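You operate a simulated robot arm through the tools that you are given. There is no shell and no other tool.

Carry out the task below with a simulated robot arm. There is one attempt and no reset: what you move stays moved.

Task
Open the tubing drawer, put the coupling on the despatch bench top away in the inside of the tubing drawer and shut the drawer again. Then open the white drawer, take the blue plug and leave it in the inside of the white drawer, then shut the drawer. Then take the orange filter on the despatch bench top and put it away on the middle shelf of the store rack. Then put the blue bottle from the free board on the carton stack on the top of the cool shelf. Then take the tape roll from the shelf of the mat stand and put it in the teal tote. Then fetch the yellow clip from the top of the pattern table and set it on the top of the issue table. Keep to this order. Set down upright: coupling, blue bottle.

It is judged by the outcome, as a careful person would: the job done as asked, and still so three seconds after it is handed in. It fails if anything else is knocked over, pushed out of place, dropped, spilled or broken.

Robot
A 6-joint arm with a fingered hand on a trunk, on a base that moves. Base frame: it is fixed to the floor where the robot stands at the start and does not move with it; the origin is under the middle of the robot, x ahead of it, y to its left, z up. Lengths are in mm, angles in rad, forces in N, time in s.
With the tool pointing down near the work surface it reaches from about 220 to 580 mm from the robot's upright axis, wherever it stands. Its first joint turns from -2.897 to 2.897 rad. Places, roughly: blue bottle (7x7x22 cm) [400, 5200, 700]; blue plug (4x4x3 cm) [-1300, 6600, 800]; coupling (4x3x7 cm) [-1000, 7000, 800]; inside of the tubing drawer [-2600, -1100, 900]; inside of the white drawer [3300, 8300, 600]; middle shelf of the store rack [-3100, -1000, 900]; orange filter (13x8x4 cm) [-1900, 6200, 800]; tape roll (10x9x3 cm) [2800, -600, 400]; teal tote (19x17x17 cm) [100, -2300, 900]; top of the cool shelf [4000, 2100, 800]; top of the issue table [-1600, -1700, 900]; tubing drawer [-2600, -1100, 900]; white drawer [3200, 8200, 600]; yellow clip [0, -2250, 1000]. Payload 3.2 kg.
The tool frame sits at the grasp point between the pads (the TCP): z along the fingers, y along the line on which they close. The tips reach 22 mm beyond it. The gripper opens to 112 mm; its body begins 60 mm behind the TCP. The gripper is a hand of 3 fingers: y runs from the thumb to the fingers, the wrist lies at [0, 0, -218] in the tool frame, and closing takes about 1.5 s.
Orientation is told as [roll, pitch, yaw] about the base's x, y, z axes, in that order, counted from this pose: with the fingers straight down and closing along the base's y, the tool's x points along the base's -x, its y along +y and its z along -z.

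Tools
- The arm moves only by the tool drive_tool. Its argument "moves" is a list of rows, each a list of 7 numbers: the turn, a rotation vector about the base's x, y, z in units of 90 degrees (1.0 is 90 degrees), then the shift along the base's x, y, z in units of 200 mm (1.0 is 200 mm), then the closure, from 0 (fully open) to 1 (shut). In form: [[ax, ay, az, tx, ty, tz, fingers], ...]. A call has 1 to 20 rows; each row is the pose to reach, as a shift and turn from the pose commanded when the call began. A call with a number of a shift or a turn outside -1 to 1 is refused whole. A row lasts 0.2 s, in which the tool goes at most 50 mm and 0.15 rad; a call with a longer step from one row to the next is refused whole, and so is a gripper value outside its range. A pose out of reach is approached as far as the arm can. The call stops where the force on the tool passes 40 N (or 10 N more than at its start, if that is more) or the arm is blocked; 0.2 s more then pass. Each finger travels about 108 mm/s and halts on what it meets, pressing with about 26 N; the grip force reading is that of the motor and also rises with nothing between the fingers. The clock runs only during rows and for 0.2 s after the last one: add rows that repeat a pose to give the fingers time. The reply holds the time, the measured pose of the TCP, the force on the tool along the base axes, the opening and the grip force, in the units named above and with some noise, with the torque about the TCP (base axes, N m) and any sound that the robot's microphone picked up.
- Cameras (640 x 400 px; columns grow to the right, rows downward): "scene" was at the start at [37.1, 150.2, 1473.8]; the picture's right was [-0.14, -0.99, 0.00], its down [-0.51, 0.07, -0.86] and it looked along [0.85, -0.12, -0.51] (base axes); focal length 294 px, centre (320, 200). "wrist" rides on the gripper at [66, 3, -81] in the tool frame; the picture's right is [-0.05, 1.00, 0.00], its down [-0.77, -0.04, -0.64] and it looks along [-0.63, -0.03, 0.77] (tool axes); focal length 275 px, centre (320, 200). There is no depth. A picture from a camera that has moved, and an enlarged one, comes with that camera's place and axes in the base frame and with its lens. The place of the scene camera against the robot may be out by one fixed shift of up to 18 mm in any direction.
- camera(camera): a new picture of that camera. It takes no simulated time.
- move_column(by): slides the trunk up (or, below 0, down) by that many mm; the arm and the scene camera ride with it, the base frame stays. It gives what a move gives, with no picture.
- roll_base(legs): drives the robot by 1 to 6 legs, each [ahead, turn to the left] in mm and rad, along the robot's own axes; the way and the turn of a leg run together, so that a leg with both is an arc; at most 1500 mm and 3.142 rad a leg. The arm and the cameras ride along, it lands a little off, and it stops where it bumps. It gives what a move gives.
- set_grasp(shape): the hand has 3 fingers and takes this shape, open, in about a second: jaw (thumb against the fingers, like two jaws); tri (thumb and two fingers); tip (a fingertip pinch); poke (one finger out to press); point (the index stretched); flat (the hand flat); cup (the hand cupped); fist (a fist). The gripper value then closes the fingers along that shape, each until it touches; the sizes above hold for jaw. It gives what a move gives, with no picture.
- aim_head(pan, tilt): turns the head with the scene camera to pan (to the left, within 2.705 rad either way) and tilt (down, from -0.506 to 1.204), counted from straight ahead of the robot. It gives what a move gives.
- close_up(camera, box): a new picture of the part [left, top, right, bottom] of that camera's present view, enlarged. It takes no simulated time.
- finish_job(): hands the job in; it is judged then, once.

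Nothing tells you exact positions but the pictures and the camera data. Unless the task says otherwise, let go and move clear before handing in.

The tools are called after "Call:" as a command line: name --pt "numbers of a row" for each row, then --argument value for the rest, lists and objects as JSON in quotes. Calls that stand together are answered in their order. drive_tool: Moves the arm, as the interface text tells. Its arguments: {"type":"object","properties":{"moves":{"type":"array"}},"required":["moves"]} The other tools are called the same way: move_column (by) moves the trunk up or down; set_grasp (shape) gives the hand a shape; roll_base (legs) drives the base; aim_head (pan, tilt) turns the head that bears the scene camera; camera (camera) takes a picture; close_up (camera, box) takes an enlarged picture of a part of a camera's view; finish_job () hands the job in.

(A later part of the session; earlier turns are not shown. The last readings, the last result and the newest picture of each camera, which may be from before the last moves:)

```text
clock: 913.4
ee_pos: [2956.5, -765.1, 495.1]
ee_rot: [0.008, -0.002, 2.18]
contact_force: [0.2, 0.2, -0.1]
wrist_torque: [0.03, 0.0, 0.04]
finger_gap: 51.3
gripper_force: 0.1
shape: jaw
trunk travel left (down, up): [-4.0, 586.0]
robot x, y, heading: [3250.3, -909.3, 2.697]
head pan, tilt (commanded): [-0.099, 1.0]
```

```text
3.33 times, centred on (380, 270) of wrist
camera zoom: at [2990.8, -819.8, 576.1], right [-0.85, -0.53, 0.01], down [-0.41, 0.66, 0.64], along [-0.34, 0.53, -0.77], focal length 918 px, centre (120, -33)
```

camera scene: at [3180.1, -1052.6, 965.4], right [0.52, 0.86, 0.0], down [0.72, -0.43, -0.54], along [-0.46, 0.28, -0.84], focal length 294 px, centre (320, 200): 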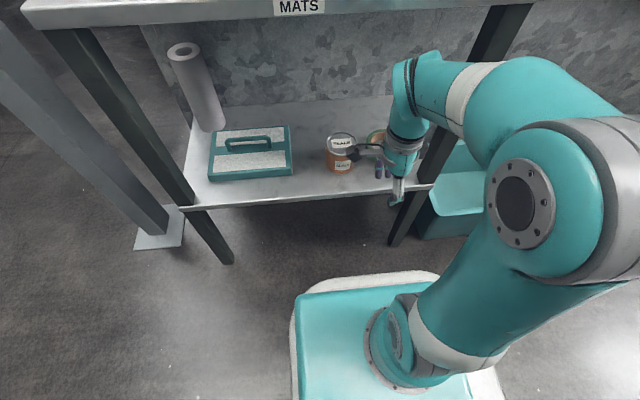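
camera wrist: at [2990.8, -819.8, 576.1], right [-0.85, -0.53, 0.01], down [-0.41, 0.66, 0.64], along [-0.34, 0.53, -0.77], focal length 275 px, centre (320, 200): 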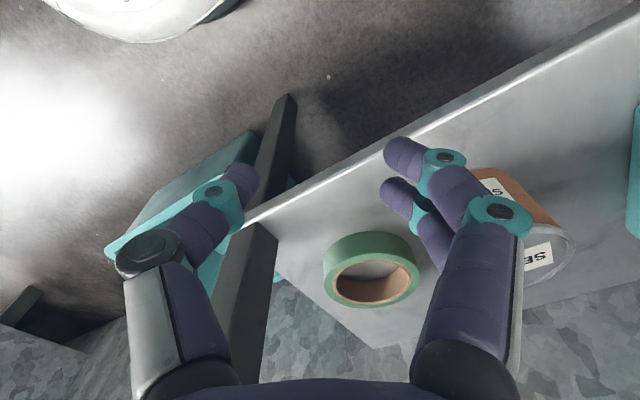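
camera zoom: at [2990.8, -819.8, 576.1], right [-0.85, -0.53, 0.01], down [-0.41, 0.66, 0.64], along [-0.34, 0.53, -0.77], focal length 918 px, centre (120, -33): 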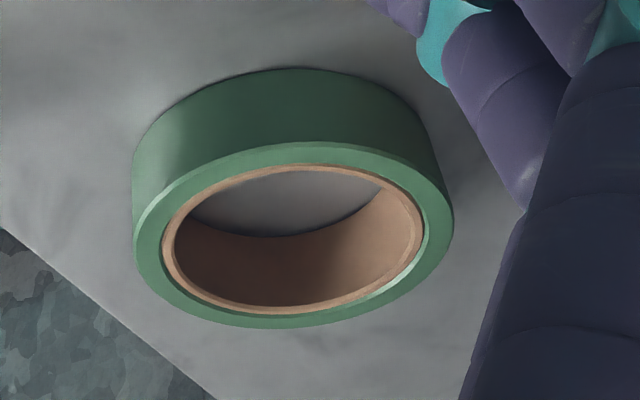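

Call:
drive_tool --pt "0 0 -0.083 0 0 0 0.55" --pt "0 0 -0.167 0 0 0 0.55" --pt "0 0 -0.25 0 0.02 0 0.55" --pt "0 0 -0.333 -0.03 0.06 0 0.55" --pt "0 0 -0.417 -0.07 0.12 0 0.55" --pt "0 0 -0.5 -0.12 0.19 -0.02 0.55" --pt "0 0 -0.583 -0.17 0.26 -0.04 0.55" --pt "0 0 -0.67 -0.22 0.33 -0.05 0.55"

Call:
camera --camera "wrist"

Call:
camera --camera "scene"

```text
clock: 915.1
ee_pos: [2911.1, -699.3, 484.4]
ee_rot: [0.008, -0.003, 1.126]
contact_force: [0.7, 0.7, -0.5]
wrist_torque: [-0.01, -0.02, -0.03]
finger_gap: 50.8
gripper_force: 0.0
shape: jaw
trunk travel left (down, up): [-4.0, 586.0]
robot x, y, heading: [3250.2, -909.7, 2.7]
head pan, tilt (commanded): [-0.099, 1.0]
```

```text
taken
camera wrist: at [2879.2, -757.3, 566.5], right [-0.88, 0.47, 0.01], down [0.37, 0.68, 0.64], along [0.3, 0.56, -0.77], focal length 275 px, centre (320, 200)
```

wrist: 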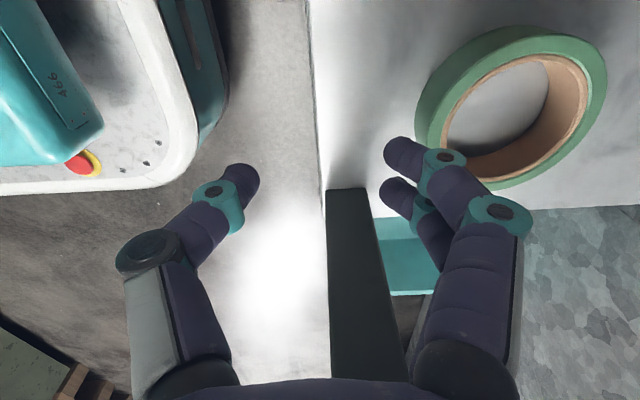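

```text
taken
camera scene: at [3180.1, -1052.6, 965.4], right [0.52, 0.86, 0.0], down [0.72, -0.43, -0.54], along [-0.46, 0.28, -0.84], focal length 294 px, centre (320, 200)
```

scene: 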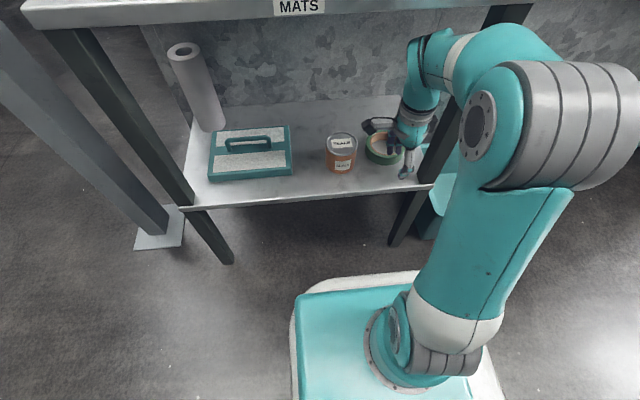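

Call:
drive_tool --pt "0 0 0 -0.09 0.043 -0.025 0.55" --pt "0 0 0 -0.18 0.086 -0.05 0.55" --pt "0 0 0 -0.27 0.129 -0.075 0.55"

Call:
camera --camera "wrist"

```text
clock: 916.0
ee_pos: [2857.8, -673.7, 469.8]
ee_rot: [0.008, -0.001, 1.126]
contact_force: [1.2, -0.7, 0.0]
wrist_torque: [-0.01, 0.0, 0.03]
finger_gap: 50.7
gripper_force: 0.1
shape: jaw
trunk travel left (down, up): [-4.0, 586.0]
robot x, y, heading: [3251.4, -910.8, 2.694]
head pan, tilt (commanded): [-0.099, 1.0]
```

```text
taken
camera wrist: at [2826.6, -731.6, 550.8], right [-0.88, 0.47, 0.01], down [0.37, 0.68, 0.64], along [0.3, 0.56, -0.77], focal length 275 px, centre (320, 200)
```

wrist: 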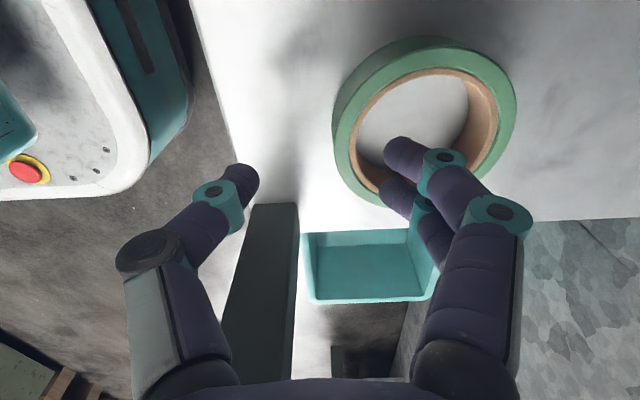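

Call:
close_up --camera "wrist" --box '[310, 20, 540, 230]'

```text
1.90 times, centred on (425, 125) of wrist
camera zoom: at [2826.6, -731.6, 550.8], right [-0.88, 0.47, 0.01], down [0.37, 0.68, 0.64], along [0.3, 0.56, -0.77], focal length 524 px, centre (120, 343)
```

zoom: 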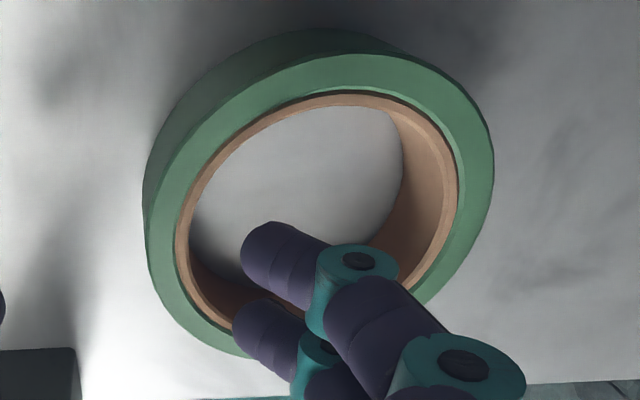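

Now the roll is well measured: centre (2808, -651), top z ≈ 412, wall ~10 mm thick. Moving 11 mm forward and descending so the fingers go into the core and the thumb outside the front wall.

Call:
drive_tool --pt "0 0 0 -0.025 0.012 -0.04 0.55" --pt "0 0 0 -0.049 0.0235 -0.1 0.55" --pt "0 0 0 -0.049 0.0235 -0.17 0.55" --pt "0 0 0 -0.049 0.0235 -0.23 0.55" --pt "0 0 0 -0.049 0.0235 -0.27 0.55"

Call:
camera --camera "wrist"

```text
clock: 917.1
ee_pos: [2845.9, -669.6, 416.8]
ee_rot: [0.01, -0.002, 1.126]
contact_force: [0.0, 0.3, 1.0]
wrist_torque: [-0.03, 0.01, 0.0]
finger_gap: 51.0
gripper_force: 0.1
shape: jaw
trunk travel left (down, up): [-4.0, 586.0]
robot x, y, heading: [3248.5, -907.9, 2.702]
head pan, tilt (commanded): [-0.099, 1.0]
```

```text
taken
camera wrist: at [2815.5, -728.2, 497.9], right [-0.88, 0.47, 0.01], down [0.37, 0.68, 0.64], along [0.29, 0.56, -0.77], focal length 275 px, centre (320, 200)
```

wrist: 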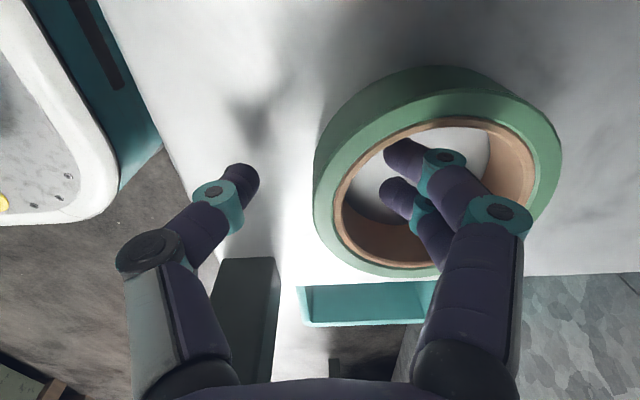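

Fingers are inside the core, thumb outside. Lowering 6 mm more and closing.

Call:
drive_tool --pt "0 0 0 0 0 -0.015 0.55" --pt "0 0 0 0 0 -0.03 0.55" --pt "0 0 0 0 0 -0.03 0.65" --pt "0 0 0 0 0 -0.03 0.75" --pt "0 0 0 0 0 -0.03 0.85" --pt "0 0 0 0 0 -0.03 1" --pt "0 0 0 0 0 -0.03 1" --pt "0 0 0 0 0 -0.03 1"

Call:
camera --camera "wrist"

```text
clock: 919.0
ee_pos: [2847.5, -670.7, 409.7]
ee_rot: [0.009, -0.003, 1.126]
contact_force: [-0.3, 1.6, -0.5]
wrist_torque: [0.02, 0.0, -0.02]
finger_gap: 2.2
gripper_force: 25.6
shape: jaw
trunk travel left (down, up): [-4.0, 586.0]
robot x, y, heading: [3249.8, -913.8, 2.697]
head pan, tilt (commanded): [-0.099, 1.0]
```

```text
taken
camera wrist: at [2815.5, -727.7, 491.5], right [-0.88, 0.47, 0.01], down [0.37, 0.68, 0.64], along [0.29, 0.56, -0.77], focal length 275 px, centre (320, 200)
```

wrist: 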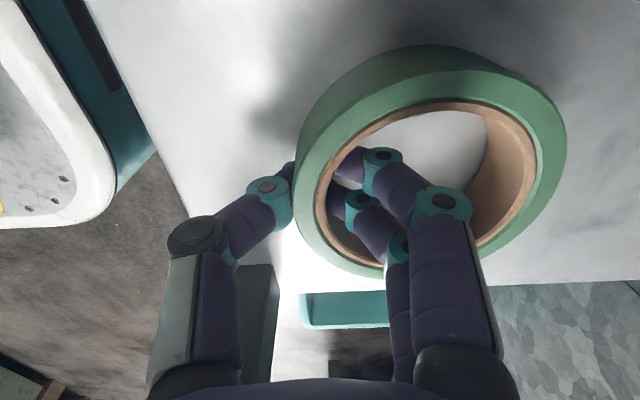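

Call:
move_column --by 35

Call:
camera --camera "wrist"

Call:
camera --camera "scene"

```text
clock: 919.7
ee_pos: [2848.6, -669.7, 444.4]
ee_rot: [0.007, -0.001, 1.126]
contact_force: [0.3, -0.5, -0.8]
wrist_torque: [0.0, -0.03, 0.0]
finger_gap: 1.8
gripper_force: 25.7
shape: jaw
trunk travel left (down, up): [-39.0, 551.0]
robot x, y, heading: [3247.2, -910.4, 2.702]
head pan, tilt (commanded): [-0.099, 1.0]
```

```text
taken
camera wrist: at [2815.4, -727.7, 526.5], right [-0.88, 0.47, 0.01], down [0.37, 0.68, 0.64], along [0.29, 0.56, -0.77], focal length 275 px, centre (320, 200)
```

wrist: 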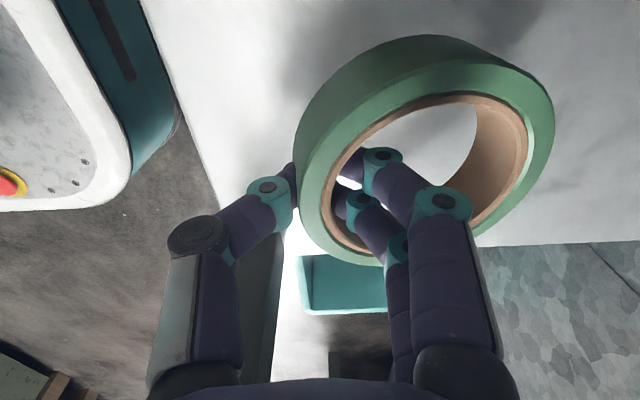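

```text
taken
camera scene: at [3180.0, -1052.6, 1000.5], right [0.52, 0.86, 0.0], down [0.72, -0.43, -0.54], along [-0.46, 0.28, -0.84], focal length 294 px, centre (320, 200)
```

scene: 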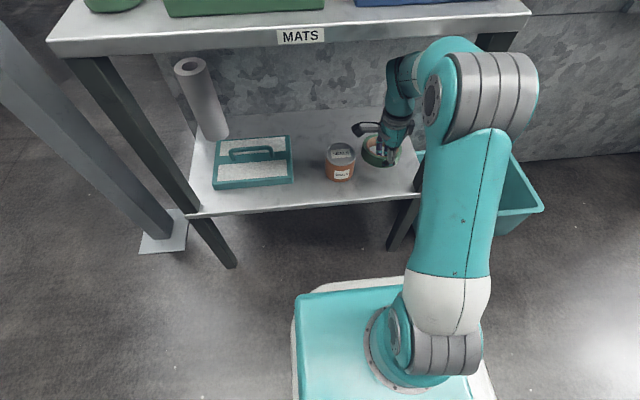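

The roll is held. Withdrawing straight out from under the stand's top.

Call:
move_column --by 20

Call:
roll_base --legs '[[-330, 0]]'

Call:
camera --camera "wrist"

Call:
camera --camera "scene"

```text
clock: 920.4
ee_pos: [2851.6, -672.0, 457.6]
ee_rot: [-0.008, -0.001, 1.125]
contact_force: [-0.3, 0.4, -1.0]
wrist_torque: [-0.04, -0.07, -0.02]
finger_gap: 1.9
gripper_force: 26.0
shape: jaw
trunk travel left (down, up): [-59.0, 531.0]
robot x, y, heading: [3250.4, -912.6, 2.698]
head pan, tilt (commanded): [-0.099, 1.0]
```

```text
clock: 922.6
ee_pos: [3143.3, -809.6, 465.5]
ee_rot: [0.01, -0.001, 1.124]
contact_force: [0.8, 0.4, -1.1]
wrist_torque: [-0.02, -0.01, 0.02]
finger_gap: 2.1
gripper_force: 26.2
shape: jaw
trunk travel left (down, up): [-59.0, 531.0]
robot x, y, heading: [3547.6, -1050.4, 2.693]
head pan, tilt (commanded): [-0.099, 1.0]
```

```text
taken
camera wrist: at [3111.1, -867.3, 546.4], right [-0.88, 0.47, 0.01], down [0.37, 0.68, 0.64], along [0.3, 0.56, -0.77], focal length 275 px, centre (320, 200)
```

wrist: 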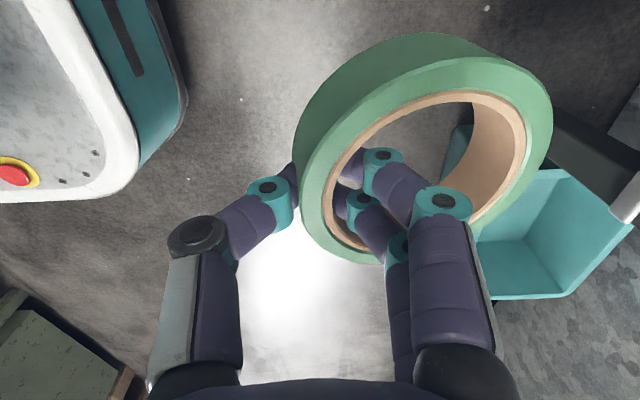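

```text
taken
camera scene: at [3475.0, -1192.9, 1020.4], right [0.52, 0.86, 0.0], down [0.72, -0.44, -0.54], along [-0.46, 0.28, -0.84], focal length 294 px, centre (320, 200)
```

scene: 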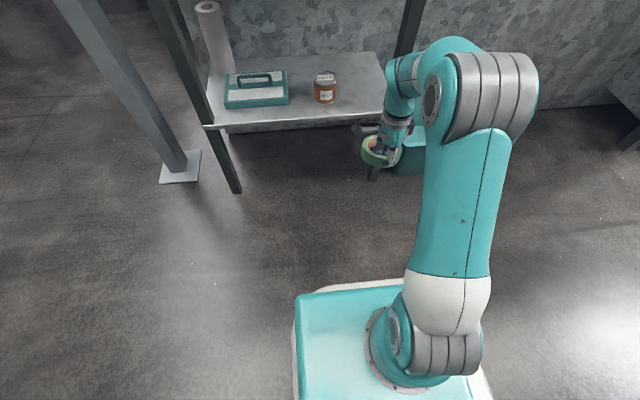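

The roll is out. Let me check the stand's top is undisturbed while raising the trunk.

Call:
move_column --by 400

Call:
aim_head --pan 0.0 --tilt 0.6

Call:
camera --camera "scene"

```text
clock: 926.4
ee_pos: [3142.0, -810.0, 864.2]
ee_rot: [0.01, -0.002, 1.124]
contact_force: [0.7, -0.1, -0.9]
wrist_torque: [-0.03, 0.0, -0.03]
finger_gap: 2.0
gripper_force: 25.9
shape: jaw
trunk travel left (down, up): [-459.0, 131.0]
robot x, y, heading: [3539.0, -1051.4, 2.695]
head pan, tilt (commanded): [-0.099, 1.0]
```

```text
clock: 927.3
ee_pos: [3143.9, -809.2, 865.8]
ee_rot: [0.008, -0.001, 1.123]
contact_force: [1.0, 0.0, -1.2]
wrist_torque: [-0.02, -0.04, 0.0]
finger_gap: 2.0
gripper_force: 25.9
shape: jaw
trunk travel left (down, up): [-459.0, 131.0]
robot x, y, heading: [3543.5, -1050.7, 2.7]
head pan, tilt (commanded): [0.0, 0.6]
```

```text
taken
camera scene: at [3454.8, -1190.9, 1452.4], right [0.43, 0.9, 0.0], down [0.51, -0.24, -0.82], along [-0.74, 0.36, -0.57], focal length 294 px, centre (320, 200)
```

scene: 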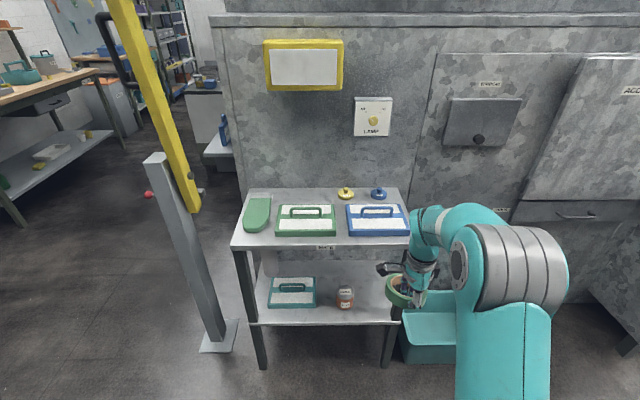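

Everything on the stand is in place. Now driving through the gate (boom raised) toward the tables by the wall with the teal tote.

Call:
roll_base --legs '[[0, 1.463], [1400, 0]]'

Call:
aim_head --pan -0.5 --tilt 0.3

Call:
camera --camera "scene"

```text
clock: 937.8
ee_pos: [2551.8, -2621.8, 864.2]
ee_rot: [0.009, -0.001, 2.601]
contact_force: [0.0, 0.1, -1.0]
wrist_torque: [0.01, -0.03, 0.02]
finger_gap: 2.1
gripper_force: 25.9
shape: jaw
trunk travel left (down, up): [-459.0, 131.0]
robot x, y, heading: [2824.6, -2244.7, -2.106]
head pan, tilt (commanded): [0.0, 0.6]
```

```text
clock: 938.8
ee_pos: [2550.4, -2622.2, 865.6]
ee_rot: [0.009, 0.001, 2.601]
contact_force: [0.5, -0.6, -0.8]
wrist_torque: [0.04, -0.01, 0.03]
finger_gap: 2.3
gripper_force: 26.4
shape: jaw
trunk travel left (down, up): [-459.0, 131.0]
robot x, y, heading: [2824.6, -2245.4, -2.111]
head pan, tilt (commanded): [-0.499, 0.3]
```

```text
taken
camera scene: at [2928.3, -2329.5, 1479.9], right [-0.51, 0.86, 0.0], down [0.25, 0.15, -0.96], along [-0.82, -0.49, -0.3], focal length 294 px, centre (320, 200)
```

scene: 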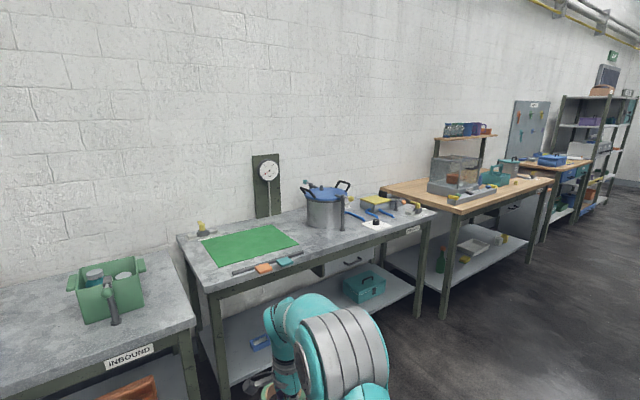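

Call:
roll_base --legs '[[400, 0], [0, -1.477], [1200, 0]]'

Call:
aim_head --pan 0.7 --tilt 0.4

Call:
camera --camera "scene"

```text
clock: 950.6
ee_pos: [1108.2, -1879.5, 864.9]
ee_rot: [0.009, -0.002, 1.164]
contact_force: [1.0, 0.5, -0.7]
wrist_torque: [-0.02, -0.01, -0.01]
finger_gap: 1.5
gripper_force: 26.3
shape: jaw
trunk travel left (down, up): [-459.0, 131.0]
robot x, y, heading: [1522.3, -2104.2, 2.735]
head pan, tilt (commanded): [-0.499, 0.3]
```

```text
clock: 952.0
ee_pos: [1108.8, -1880.2, 864.9]
ee_rot: [0.008, -0.002, 1.166]
contact_force: [-0.2, 0.7, -1.8]
wrist_torque: [0.0, -0.04, 0.03]
finger_gap: 1.8
gripper_force: 26.0
shape: jaw
trunk travel left (down, up): [-459.0, 131.0]
robot x, y, heading: [1521.1, -2106.3, 2.733]
head pan, tilt (commanded): [0.7, 0.4]
```

```text
taken
camera scene: at [1428.3, -2311.2, 1470.7], right [-0.29, 0.96, 0.0], down [0.37, 0.11, -0.92], along [-0.88, -0.27, -0.39], focal length 294 px, centre (320, 200)
```

scene: 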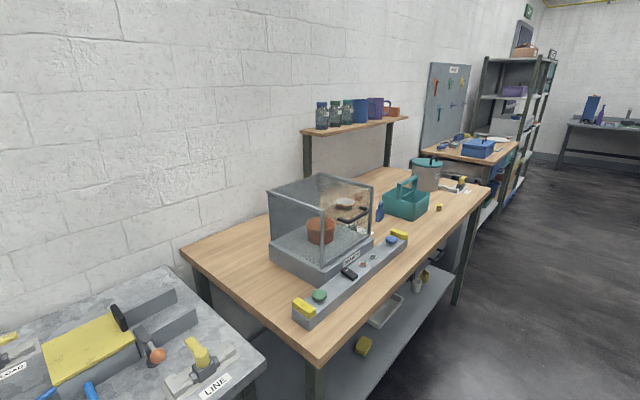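

Call:
close_up --camera "scene" --box '[330, 140, 510, 270]'

Call:
close_up --camera "scene" --box '[270, 90, 430, 200]'

```text
3.08 times, centred on (420, 205) of scene
camera zoom: at [1428.3, -2311.2, 1470.7], right [-0.29, 0.96, 0.0], down [0.37, 0.11, -0.92], along [-0.88, -0.27, -0.39], focal length 906 px, centre (12, 185)
```

zoom: 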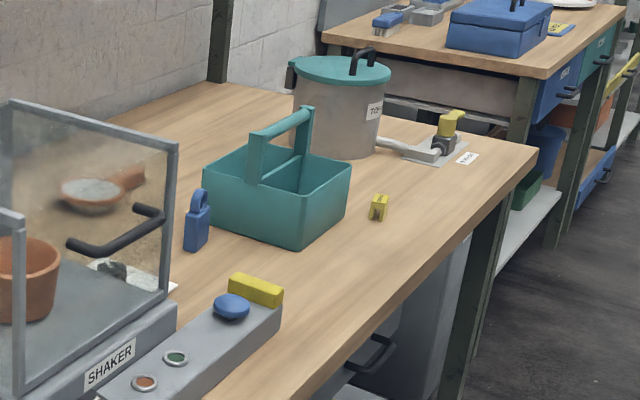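

```text
3.64 times, centred on (350, 145) of scene
camera zoom: at [1428.3, -2311.2, 1470.7], right [-0.29, 0.96, 0.0], down [0.37, 0.11, -0.92], along [-0.88, -0.27, -0.39], focal length 1071 px, centre (211, 400)
```

zoom: 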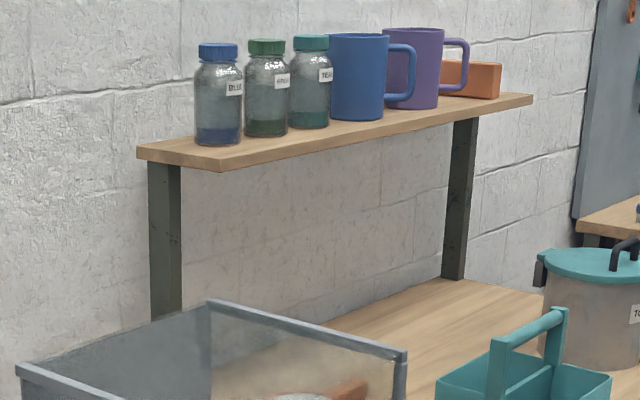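

The tote is a teal carrier with an arched handle; a small yellow piece lies beside it on the pattern table. I'll drive closer and face the table to see both properly.

Call:
roll_base --legs '[[0, -0.03], [1180, 0], [0, 1.571]]'

Call:
aim_head --pan 0.0 --tilt 0.55

Call:
camera --camera "scene"

```text
clock: 962.2
ee_pos: [214.5, -2019.2, 865.6]
ee_rot: [0.009, 0.0, 2.722]
contact_force: [9.1, 27.1, -2.3]
wrist_torque: [0.49, -0.23, -1.2]
finger_gap: 3.1
gripper_force: 25.9
shape: jaw
trunk travel left (down, up): [-459.0, 131.0]
robot x, y, heading: [446.0, -1614.0, -1.986]
head pan, tilt (commanded): [0.7, 0.4]
```

```text
clock: 963.3
ee_pos: [214.3, -2019.3, 865.4]
ee_rot: [0.006, 0.0, 2.722]
contact_force: [9.5, 24.3, -2.9]
wrist_torque: [0.48, -0.24, -0.92]
finger_gap: 2.8
gripper_force: 25.9
shape: jaw
trunk travel left (down, up): [-459.0, 131.0]
robot x, y, heading: [441.5, -1614.4, -1.99]
head pan, tilt (commanded): [0.0, 0.55]
```

```text
taken
camera scene: at [592.7, -1708.4, 1457.0], right [-0.91, 0.4, 0.0], down [0.21, 0.48, -0.85], along [-0.35, -0.78, -0.52], focal length 294 px, centre (320, 200)
```

scene: 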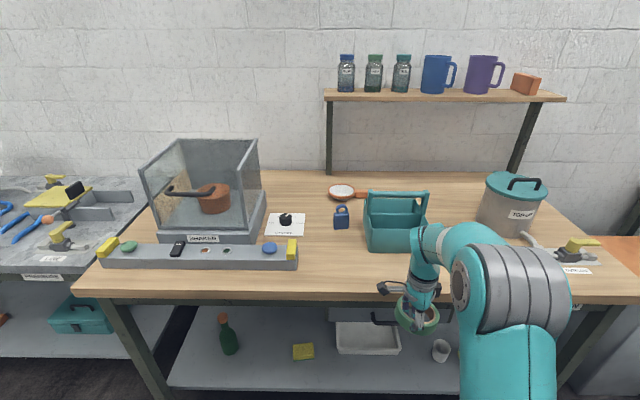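

The tape roll is touching the table's front edge. Backing off immediately.

Call:
roll_base --legs '[[-200, 0]]'

Call:
camera --camera "wrist"

Call:
camera --camera "scene"

```text
clock: 964.9
ee_pos: [296.9, -1837.0, 865.0]
ee_rot: [0.005, -0.002, 2.723]
contact_force: [0.4, -0.6, -1.0]
wrist_torque: [0.03, -0.03, 0.01]
finger_gap: 1.7
gripper_force: 26.3
shape: jaw
trunk travel left (down, up): [-459.0, 131.0]
robot x, y, heading: [527.5, -1428.9, -1.984]
head pan, tilt (commanded): [0.0, 0.55]
```

```text
taken
camera wrist: at [354.8, -1865.7, 946.3], right [-0.45, -0.89, 0.01], down [-0.69, 0.35, 0.64], along [-0.57, 0.28, -0.77], focal length 275 px, centre (320, 200)
```

wrist: 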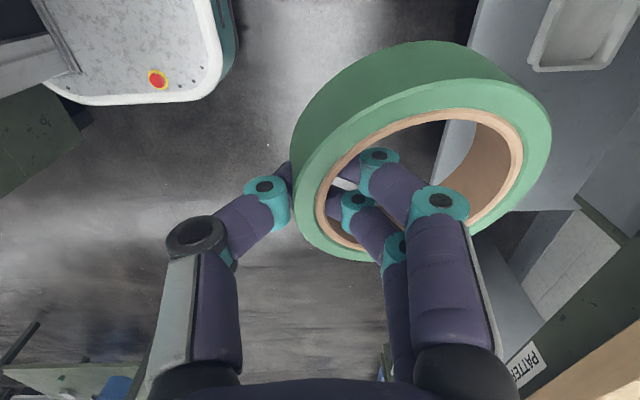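

```text
taken
camera scene: at [673.0, -1526.8, 1457.0], right [-0.91, 0.4, 0.0], down [0.21, 0.48, -0.85], along [-0.34, -0.78, -0.52], focal length 294 px, centre (320, 200)
```

scene: 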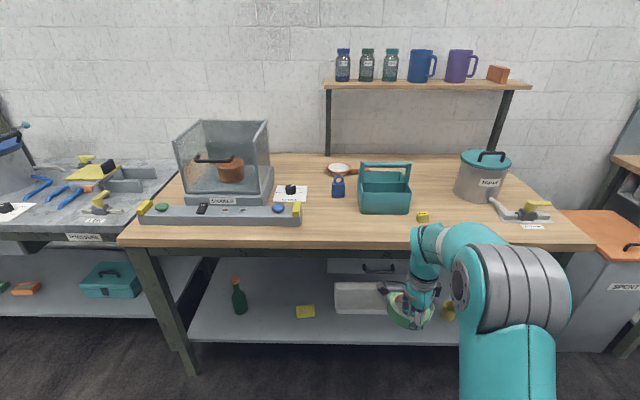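

Still held and nothing on the table moved. Zooming on the tote and the clip.

Call:
close_up --camera "scene" --box '[310, 140, 450, 250]'

```text
3.64 times, centred on (380, 195) of scene
camera zoom: at [673.0, -1526.8, 1457.0], right [-0.91, 0.4, 0.0], down [0.21, 0.48, -0.85], along [-0.34, -0.78, -0.52], focal length 1071 px, centre (102, 218)
```

zoom: 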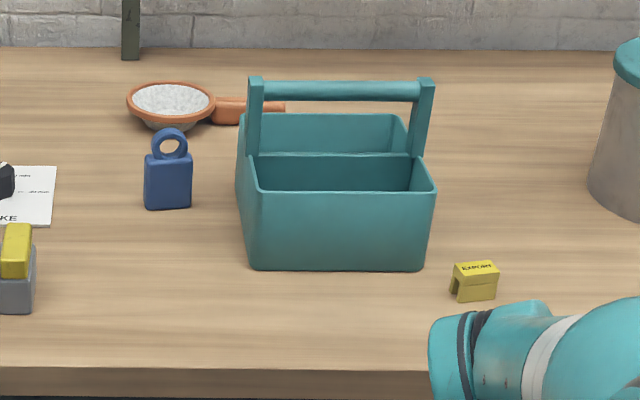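

The tote is split front/back under its handle, so the roll must go in on edge. I'll re-orient the hand so the roll hangs below it: first yaw the hand round by 180° here in free space.

Call:
drive_tool --pt "0 0 -0.083 0.01 0.03 0.02 1" --pt "0 0 -0.167 0.02 0.06 0.04 1" --pt "0 0 -0.25 0.03 0.09 0.06 1" --pt "0 0 -0.333 0.04 0.12 0.08 1" --pt "0 0 -0.417 0.05 0.15 0.1 1" --pt "0 0 -0.5 0.06 0.18 0.12 1" --pt "0 0 -0.583 0.07 0.21 0.14 1" --pt "0 0 -0.667 0.08 0.24 0.15 1" --pt "0 0 -0.75 0.09 0.27 0.15 1" --pt "0 0 -0.833 0.1 0.3 0.15 1" --pt "0 0 -0.917 0.11 0.33 0.15 1" --pt "0 0 -1.0 0.12 0.35 0.15 1"

Call:
drive_tool --pt "0 0 -0.083 0 0 0 1" --pt "0 0 -0.167 0 0 0 1" --pt "0 0 -0.25 0 0 0 1" --pt "0 0 -0.333 0 0 0 1" --pt "0 0 -0.417 0 0 0 1" --pt "0 0 -0.5 0 0 0 1" --pt "0 0 -0.583 0 0 0 1" --pt "0 0 -0.667 0 0 0 1" --pt "0 0 -0.75 0 0 0 1" --pt "0 0 -0.833 0 0 0 1" --pt "0 0 -0.917 0 0 0 1" --pt "0 0 -1.0 0 0 0 1"

Call:
camera --camera "wrist"

Call:
camera --camera "scene"

```text
clock: 967.5
ee_pos: [320.4, -1768.9, 895.1]
ee_rot: [0.005, 0.0, 1.149]
contact_force: [-0.2, -0.3, -0.4]
wrist_torque: [-0.03, -0.03, -0.02]
finger_gap: 1.7
gripper_force: 26.3
shape: jaw
trunk travel left (down, up): [-459.0, 131.0]
robot x, y, heading: [526.3, -1430.4, -1.988]
head pan, tilt (commanded): [0.0, 0.55]
```

```text
clock: 970.1
ee_pos: [320.5, -1767.1, 894.0]
ee_rot: [0.005, -0.001, -0.421]
contact_force: [0.3, 0.4, -0.9]
wrist_torque: [-0.02, 0.04, 0.03]
finger_gap: 1.4
gripper_force: 26.3
shape: jaw
trunk travel left (down, up): [-459.0, 131.0]
robot x, y, heading: [523.9, -1430.0, -1.984]
head pan, tilt (commanded): [0.0, 0.55]
```

```text
taken
camera wrist: at [259.8, -1737.1, 976.3], right [0.45, 0.89, 0.01], down [0.69, -0.35, 0.64], along [0.57, -0.28, -0.77], focal length 275 px, centre (320, 200)
```

wrist: 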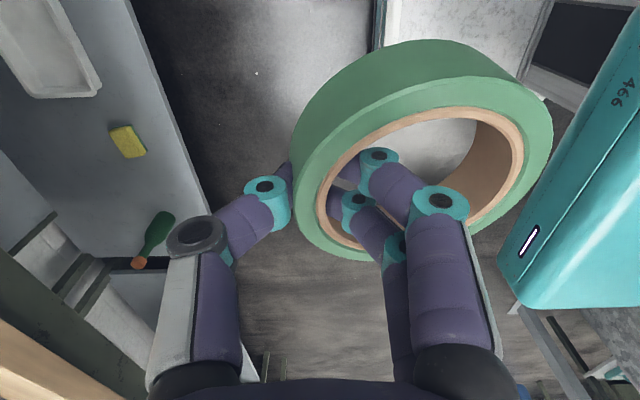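

```text
taken
camera scene: at [672.8, -1527.2, 1456.9], right [-0.91, 0.4, 0.0], down [0.21, 0.48, -0.85], along [-0.34, -0.78, -0.52], focal length 294 px, centre (320, 200)
```

scene: 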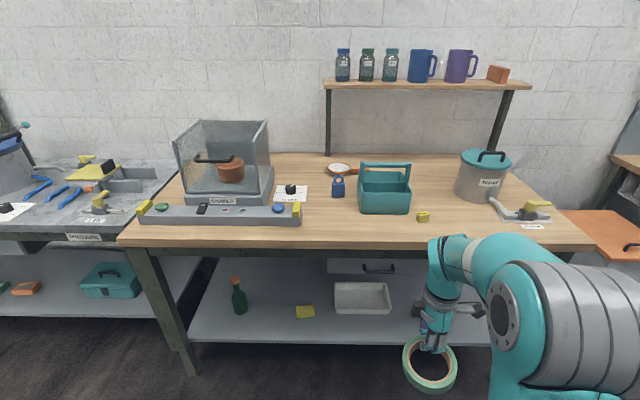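

Yaw done. Now lower the trunk and pitch the hand forward so the roll hangs below it.

Call:
move_column --by -300

Call:
drive_tool --pt "-0.0763 0.0335 0 -0.024 -0.055 0.1 1" --pt "-0.1526 0.067 0 -0.048 -0.11 0.2 1" --pt "-0.2289 0.1005 0 -0.072 -0.165 0.3 1" --pt "-0.3052 0.134 0 -0.096 -0.22 0.4 1" --pt "-0.3815 0.1675 0 -0.12 -0.275 0.5 1" --pt "-0.4578 0.201 0 -0.145 -0.33 0.6 1" --pt "-0.5341 0.2345 0 -0.169 -0.384 0.7 1" --pt "-0.6104 0.268 0 -0.193 -0.44 0.8 1" --pt "-0.6867 0.3015 0 -0.217 -0.494 0.9 1" --pt "-0.763 0.335 0 -0.241 -0.549 1.0 1"

Call:
camera --camera "scene"

Call:
camera --camera "wrist"

```text
clock: 973.1
ee_pos: [319.9, -1767.5, 594.9]
ee_rot: [0.004, 0.0, -0.418]
contact_force: [0.4, -0.6, -0.2]
wrist_torque: [-0.02, 0.05, 0.02]
finger_gap: 1.7
gripper_force: 25.9
shape: jaw
trunk travel left (down, up): [-159.0, 431.0]
robot x, y, heading: [523.6, -1430.1, -1.99]
head pan, tilt (commanded): [0.0, 0.55]
```

```text
clock: 975.3
ee_pos: [270.0, -1878.0, 794.8]
ee_rot: [-1.304, -0.006, -0.414]
contact_force: [0.4, 0.6, -0.1]
wrist_torque: [0.01, -0.02, -0.01]
finger_gap: 1.5
gripper_force: 25.6
shape: jaw
trunk travel left (down, up): [-159.0, 431.0]
robot x, y, heading: [524.7, -1428.5, -1.984]
head pan, tilt (commanded): [0.0, 0.55]
```

```text
taken
camera scene: at [672.9, -1527.1, 1157.0], right [-0.91, 0.4, 0.0], down [0.21, 0.48, -0.85], along [-0.34, -0.78, -0.52], focal length 294 px, centre (320, 200)
```

scene: 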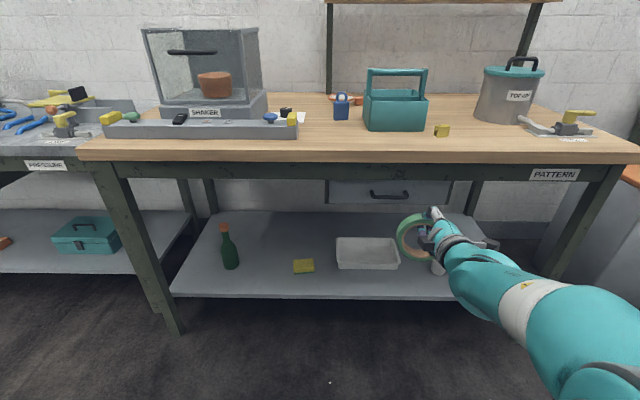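

```text
taken
camera wrist: at [241.7, -1778.5, 813.6], right [0.15, 0.22, -0.96], down [0.95, 0.24, 0.21], along [0.28, -0.94, -0.17], focal length 275 px, centre (320, 200)
```

wrist: 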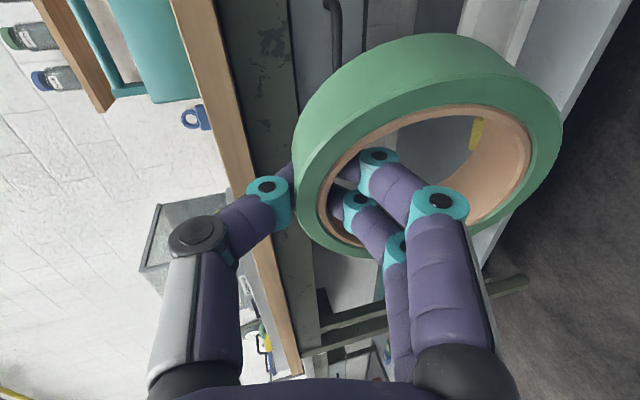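

Call:
close_up --camera "scene" --box '[360, 180, 520, 300]'

```text
3.33 times, centred on (440, 240) of scene
camera zoom: at [672.9, -1527.1, 1157.0], right [-0.91, 0.4, 0.0], down [0.21, 0.48, -0.85], along [-0.34, -0.78, -0.52], focal length 982 px, centre (-80, 67)
```

zoom: 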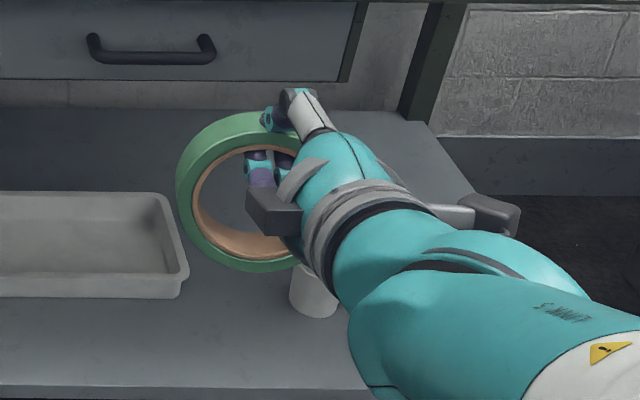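

Call:
close_up --camera "scene" --box '[320, 40, 480, 160]'

```text
3.33 times, centred on (400, 100) of scene
camera zoom: at [672.9, -1527.1, 1157.0], right [-0.91, 0.4, 0.0], down [0.21, 0.48, -0.85], along [-0.34, -0.78, -0.52], focal length 982 px, centre (53, 533)
```

zoom: 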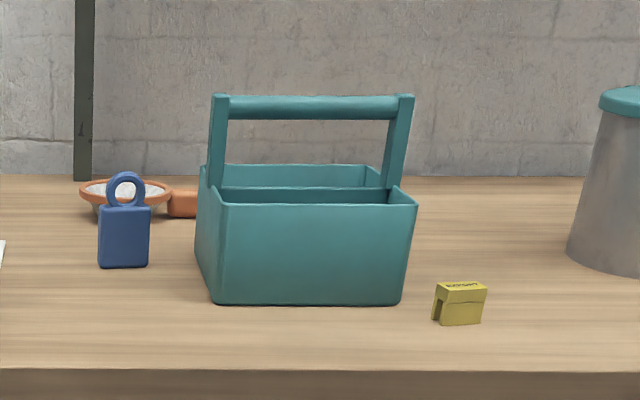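

The roll hangs below the hand, offset slightly left. From two camera heights I get the tote: front wall n ≈ -1943, rim z ≈ 952, front pocket centre t ≈ -1058. I'll raise the roll clear and roll forward over the pocket.

Call:
move_column --by 275

Call:
roll_base --legs '[[0, -0.035], [330, 0]]'

Call:
camera --camera "scene"

Call:
camera --camera "wrist"

```text
clock: 978.0
ee_pos: [272.2, -1877.9, 1068.5]
ee_rot: [-1.301, -0.004, -0.413]
contact_force: [0.2, -0.7, -0.8]
wrist_torque: [0.0, 0.01, -0.01]
finger_gap: 1.6
gripper_force: 25.6
shape: jaw
trunk travel left (down, up): [-434.0, 156.0]
robot x, y, heading: [526.6, -1429.1, -1.988]
head pan, tilt (commanded): [0.0, 0.55]
```

```text
clock: 980.6
ee_pos: [111.3, -2164.7, 1069.3]
ee_rot: [-1.302, -0.004, -0.452]
contact_force: [0.5, -0.7, -0.5]
wrist_torque: [0.04, 0.03, 0.0]
finger_gap: 1.3
gripper_force: 26.3
shape: jaw
trunk travel left (down, up): [-434.0, 156.0]
robot x, y, heading: [383.8, -1728.4, -2.023]
head pan, tilt (commanded): [0.0, 0.55]
```

```text
taken
camera scene: at [525.1, -1829.5, 1431.9], right [-0.9, 0.44, 0.0], down [0.23, 0.47, -0.85], along [-0.37, -0.77, -0.52], focal length 294 px, centre (320, 200)
```

scene: 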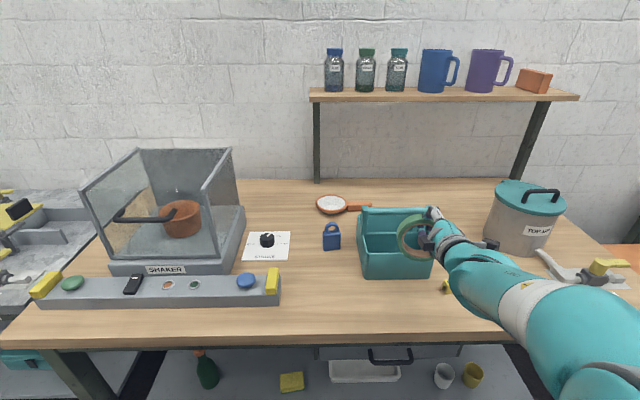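

```text
taken
camera wrist: at [84.7, -2064.9, 1088.5], right [0.16, 0.22, -0.96], down [0.96, 0.21, 0.21], along [0.24, -0.95, -0.17], focal length 275 px, centre (320, 200)
```

wrist: 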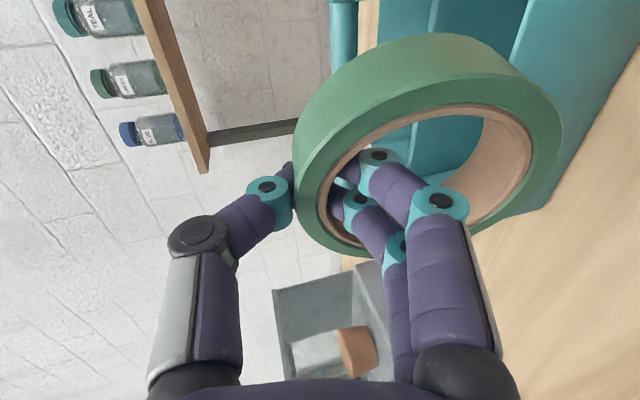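

Call:
close_up --camera "scene" --box '[330, 180, 490, 300]'

```text
3.33 times, centred on (410, 240) of scene
camera zoom: at [525.1, -1829.5, 1431.9], right [-0.9, 0.44, 0.0], down [0.23, 0.47, -0.85], along [-0.37, -0.77, -0.52], focal length 982 px, centre (20, 67)
```

zoom: 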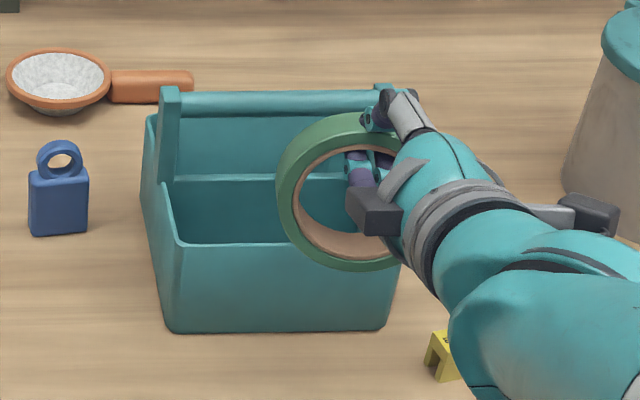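

Call:
roll_base --legs '[[83, 0]]'

Call:
drive_tool --pt "0 0 0 0.05 -0.024 0 1" --pt "0 0 0 0.05 -0.024 0 1"

Call:
close_up --camera "scene" --box '[330, 180, 490, 300]'

Call:
camera --camera "wrist"

```text
clock: 981.7
ee_pos: [75.1, -2239.8, 1068.6]
ee_rot: [-1.302, -0.005, -0.45]
contact_force: [-0.5, -0.3, -1.4]
wrist_torque: [0.0, 0.0, 0.05]
finger_gap: 1.2
gripper_force: 25.6
shape: jaw
trunk travel left (down, up): [-434.0, 156.0]
robot x, y, heading: [341.8, -1799.7, -2.022]
head pan, tilt (commanded): [0.0, 0.55]
```

```text
clock: 982.3
ee_pos: [84.4, -2243.7, 1069.1]
ee_rot: [-1.301, -0.004, -0.454]
contact_force: [0.6, 0.0, -0.8]
wrist_torque: [0.01, 0.04, -0.05]
finger_gap: 0.9
gripper_force: 26.5
shape: jaw
trunk travel left (down, up): [-434.0, 156.0]
robot x, y, heading: [343.2, -1803.5, -2.021]
head pan, tilt (commanded): [0.0, 0.55]
```

```text
3.33 times, centred on (410, 240) of scene
camera zoom: at [488.7, -1904.5, 1431.9], right [-0.9, 0.44, 0.0], down [0.23, 0.47, -0.85], along [-0.37, -0.77, -0.52], focal length 982 px, centre (20, 67)
```

zoom: 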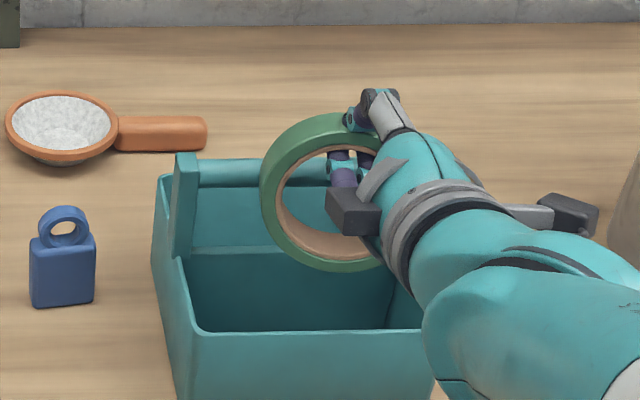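

```text
taken
camera wrist: at [58.2, -2144.6, 1088.7], right [0.16, 0.22, -0.96], down [0.96, 0.21, 0.21], along [0.24, -0.95, -0.17], focal length 275 px, centre (320, 200)
```

wrist: 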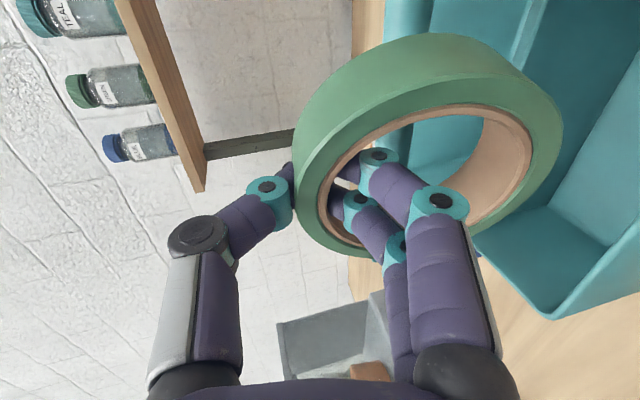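

Slightly right of centre; shifting 14 mm left and lowering into the front pocket in steps.

Call:
drive_tool --pt "0 0 0 0.063 -0.031 0 1" --pt "0 0 0 0.063 -0.031 0 1"

Call:
move_column --by -40

Call:
close_up --camera "scene" --box '[330, 180, 490, 300]'

Call:
camera --camera "wrist"

```text
clock: 982.9
ee_pos: [97.0, -2251.9, 1070.4]
ee_rot: [-1.304, -0.005, -0.452]
contact_force: [-1.0, 0.9, -1.2]
wrist_torque: [-0.02, 0.02, 0.0]
finger_gap: 1.6
gripper_force: 25.8
shape: jaw
trunk travel left (down, up): [-434.0, 156.0]
robot x, y, heading: [342.8, -1801.4, -2.023]
head pan, tilt (commanded): [0.0, 0.55]
```

```text
clock: 983.7
ee_pos: [97.2, -2250.7, 1029.9]
ee_rot: [-1.302, -0.004, -0.452]
contact_force: [-0.3, 0.1, -0.9]
wrist_torque: [0.01, 0.02, -0.01]
finger_gap: 1.5
gripper_force: 25.9
shape: jaw
trunk travel left (down, up): [-394.0, 196.0]
robot x, y, heading: [346.0, -1802.4, -2.022]
head pan, tilt (commanded): [0.0, 0.55]
```

```text
3.33 times, centred on (410, 240) of scene
camera zoom: at [488.7, -1904.3, 1391.9], right [-0.9, 0.44, 0.0], down [0.23, 0.47, -0.85], along [-0.37, -0.77, -0.52], focal length 982 px, centre (20, 67)
```

zoom: 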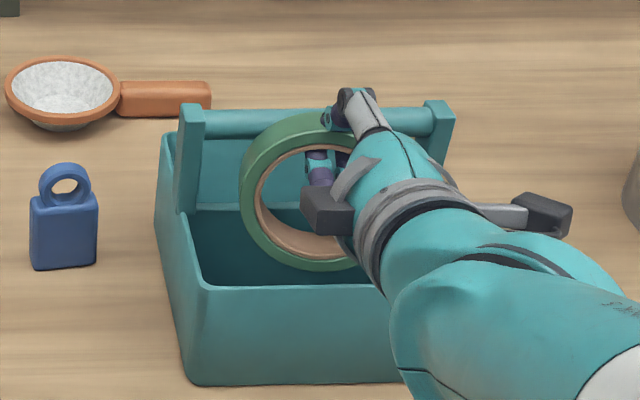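

```text
taken
camera wrist: at [70.1, -2150.6, 1049.0], right [0.16, 0.22, -0.96], down [0.96, 0.21, 0.21], along [0.24, -0.95, -0.17], focal length 275 px, centre (320, 200)
```

wrist: 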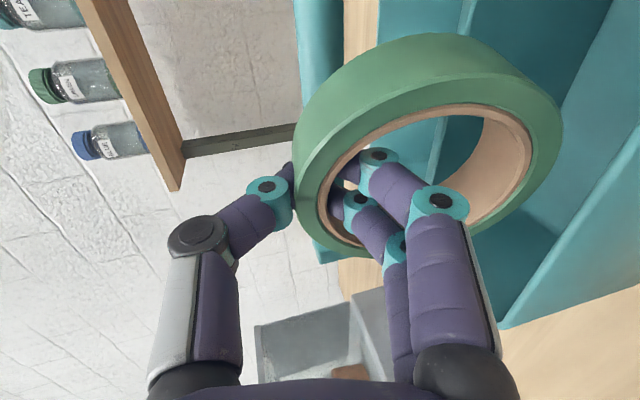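

Call:
move_column --by -18

Call:
move_column --by -10

Call:
close_up --camera "scene" --box '[330, 180, 490, 300]'

Call:
camera --camera "wrist"

```text
clock: 984.4
ee_pos: [97.7, -2251.3, 1012.3]
ee_rot: [-1.303, -0.003, -0.452]
contact_force: [0.5, -0.2, -0.5]
wrist_torque: [0.04, -0.01, -0.01]
finger_gap: 1.5
gripper_force: 25.7
shape: jaw
trunk travel left (down, up): [-376.0, 214.0]
robot x, y, heading: [344.3, -1802.6, -2.028]
head pan, tilt (commanded): [0.0, 0.55]
```

```text
clock: 984.9
ee_pos: [97.4, -2249.8, 1002.4]
ee_rot: [-1.3, -0.004, -0.452]
contact_force: [-0.4, -0.8, -1.2]
wrist_torque: [-0.01, -0.04, 0.01]
finger_gap: 1.6
gripper_force: 25.5
shape: jaw
trunk travel left (down, up): [-366.0, 224.0]
robot x, y, heading: [342.0, -1797.6, -2.017]
head pan, tilt (commanded): [0.0, 0.55]
```

```text
3.33 times, centred on (410, 240) of scene
camera zoom: at [488.7, -1904.3, 1363.9], right [-0.9, 0.44, 0.0], down [0.23, 0.47, -0.85], along [-0.37, -0.77, -0.52], focal length 982 px, centre (20, 67)
```

zoom: 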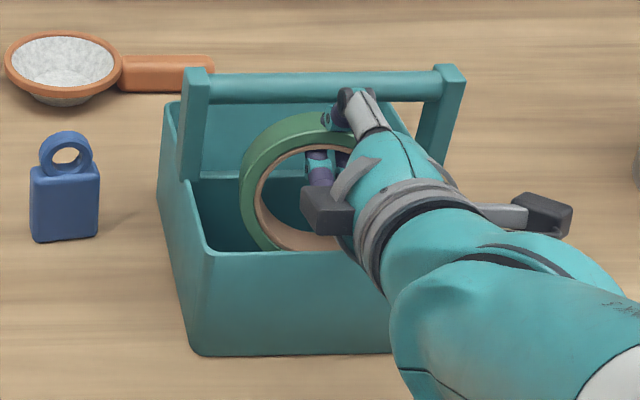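

```text
taken
camera wrist: at [70.1, -2150.6, 1021.0], right [0.16, 0.22, -0.96], down [0.96, 0.21, 0.21], along [0.24, -0.95, -0.17], focal length 275 px, centre (320, 200)
```

wrist: 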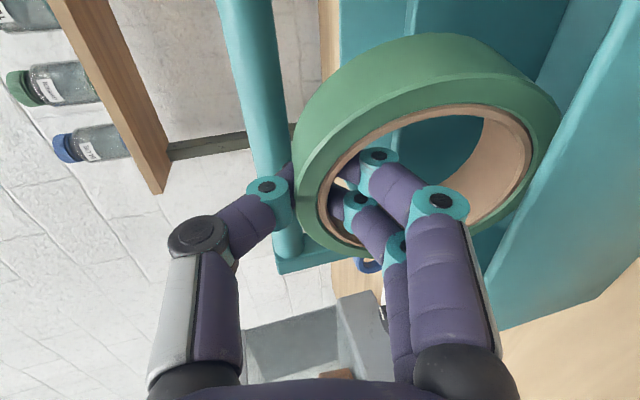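

Call:
move_column --by -6

Call:
move_column --by -5

Call:
move_column --by -5

```text
clock: 985.5
ee_pos: [96.9, -2250.5, 996.0]
ee_rot: [-1.303, -0.003, -0.453]
contact_force: [0.6, 0.0, -0.9]
wrist_torque: [0.02, 0.01, -0.02]
finger_gap: 1.1
gripper_force: 26.2
shape: jaw
trunk travel left (down, up): [-360.0, 230.0]
robot x, y, heading: [348.3, -1802.5, -2.023]
head pan, tilt (commanded): [0.0, 0.55]
```

```text
clock: 986.0
ee_pos: [95.8, -2250.4, 992.0]
ee_rot: [-1.302, -0.004, -0.453]
contact_force: [-0.1, -0.2, -0.6]
wrist_torque: [0.03, 0.0, 0.0]
finger_gap: 1.3
gripper_force: 25.7
shape: jaw
trunk travel left (down, up): [-355.0, 235.0]
robot x, y, heading: [346.1, -1800.3, -2.023]
head pan, tilt (commanded): [0.0, 0.55]
```

```text
clock: 986.6
ee_pos: [98.0, -2250.7, 986.1]
ee_rot: [-1.301, -0.003, -0.452]
contact_force: [0.3, -0.2, -0.5]
wrist_torque: [0.01, -0.02, -0.02]
finger_gap: 1.1
gripper_force: 26.7
shape: jaw
trunk travel left (down, up): [-350.0, 240.0]
robot x, y, heading: [345.8, -1800.2, -2.022]
head pan, tilt (commanded): [0.0, 0.55]
```

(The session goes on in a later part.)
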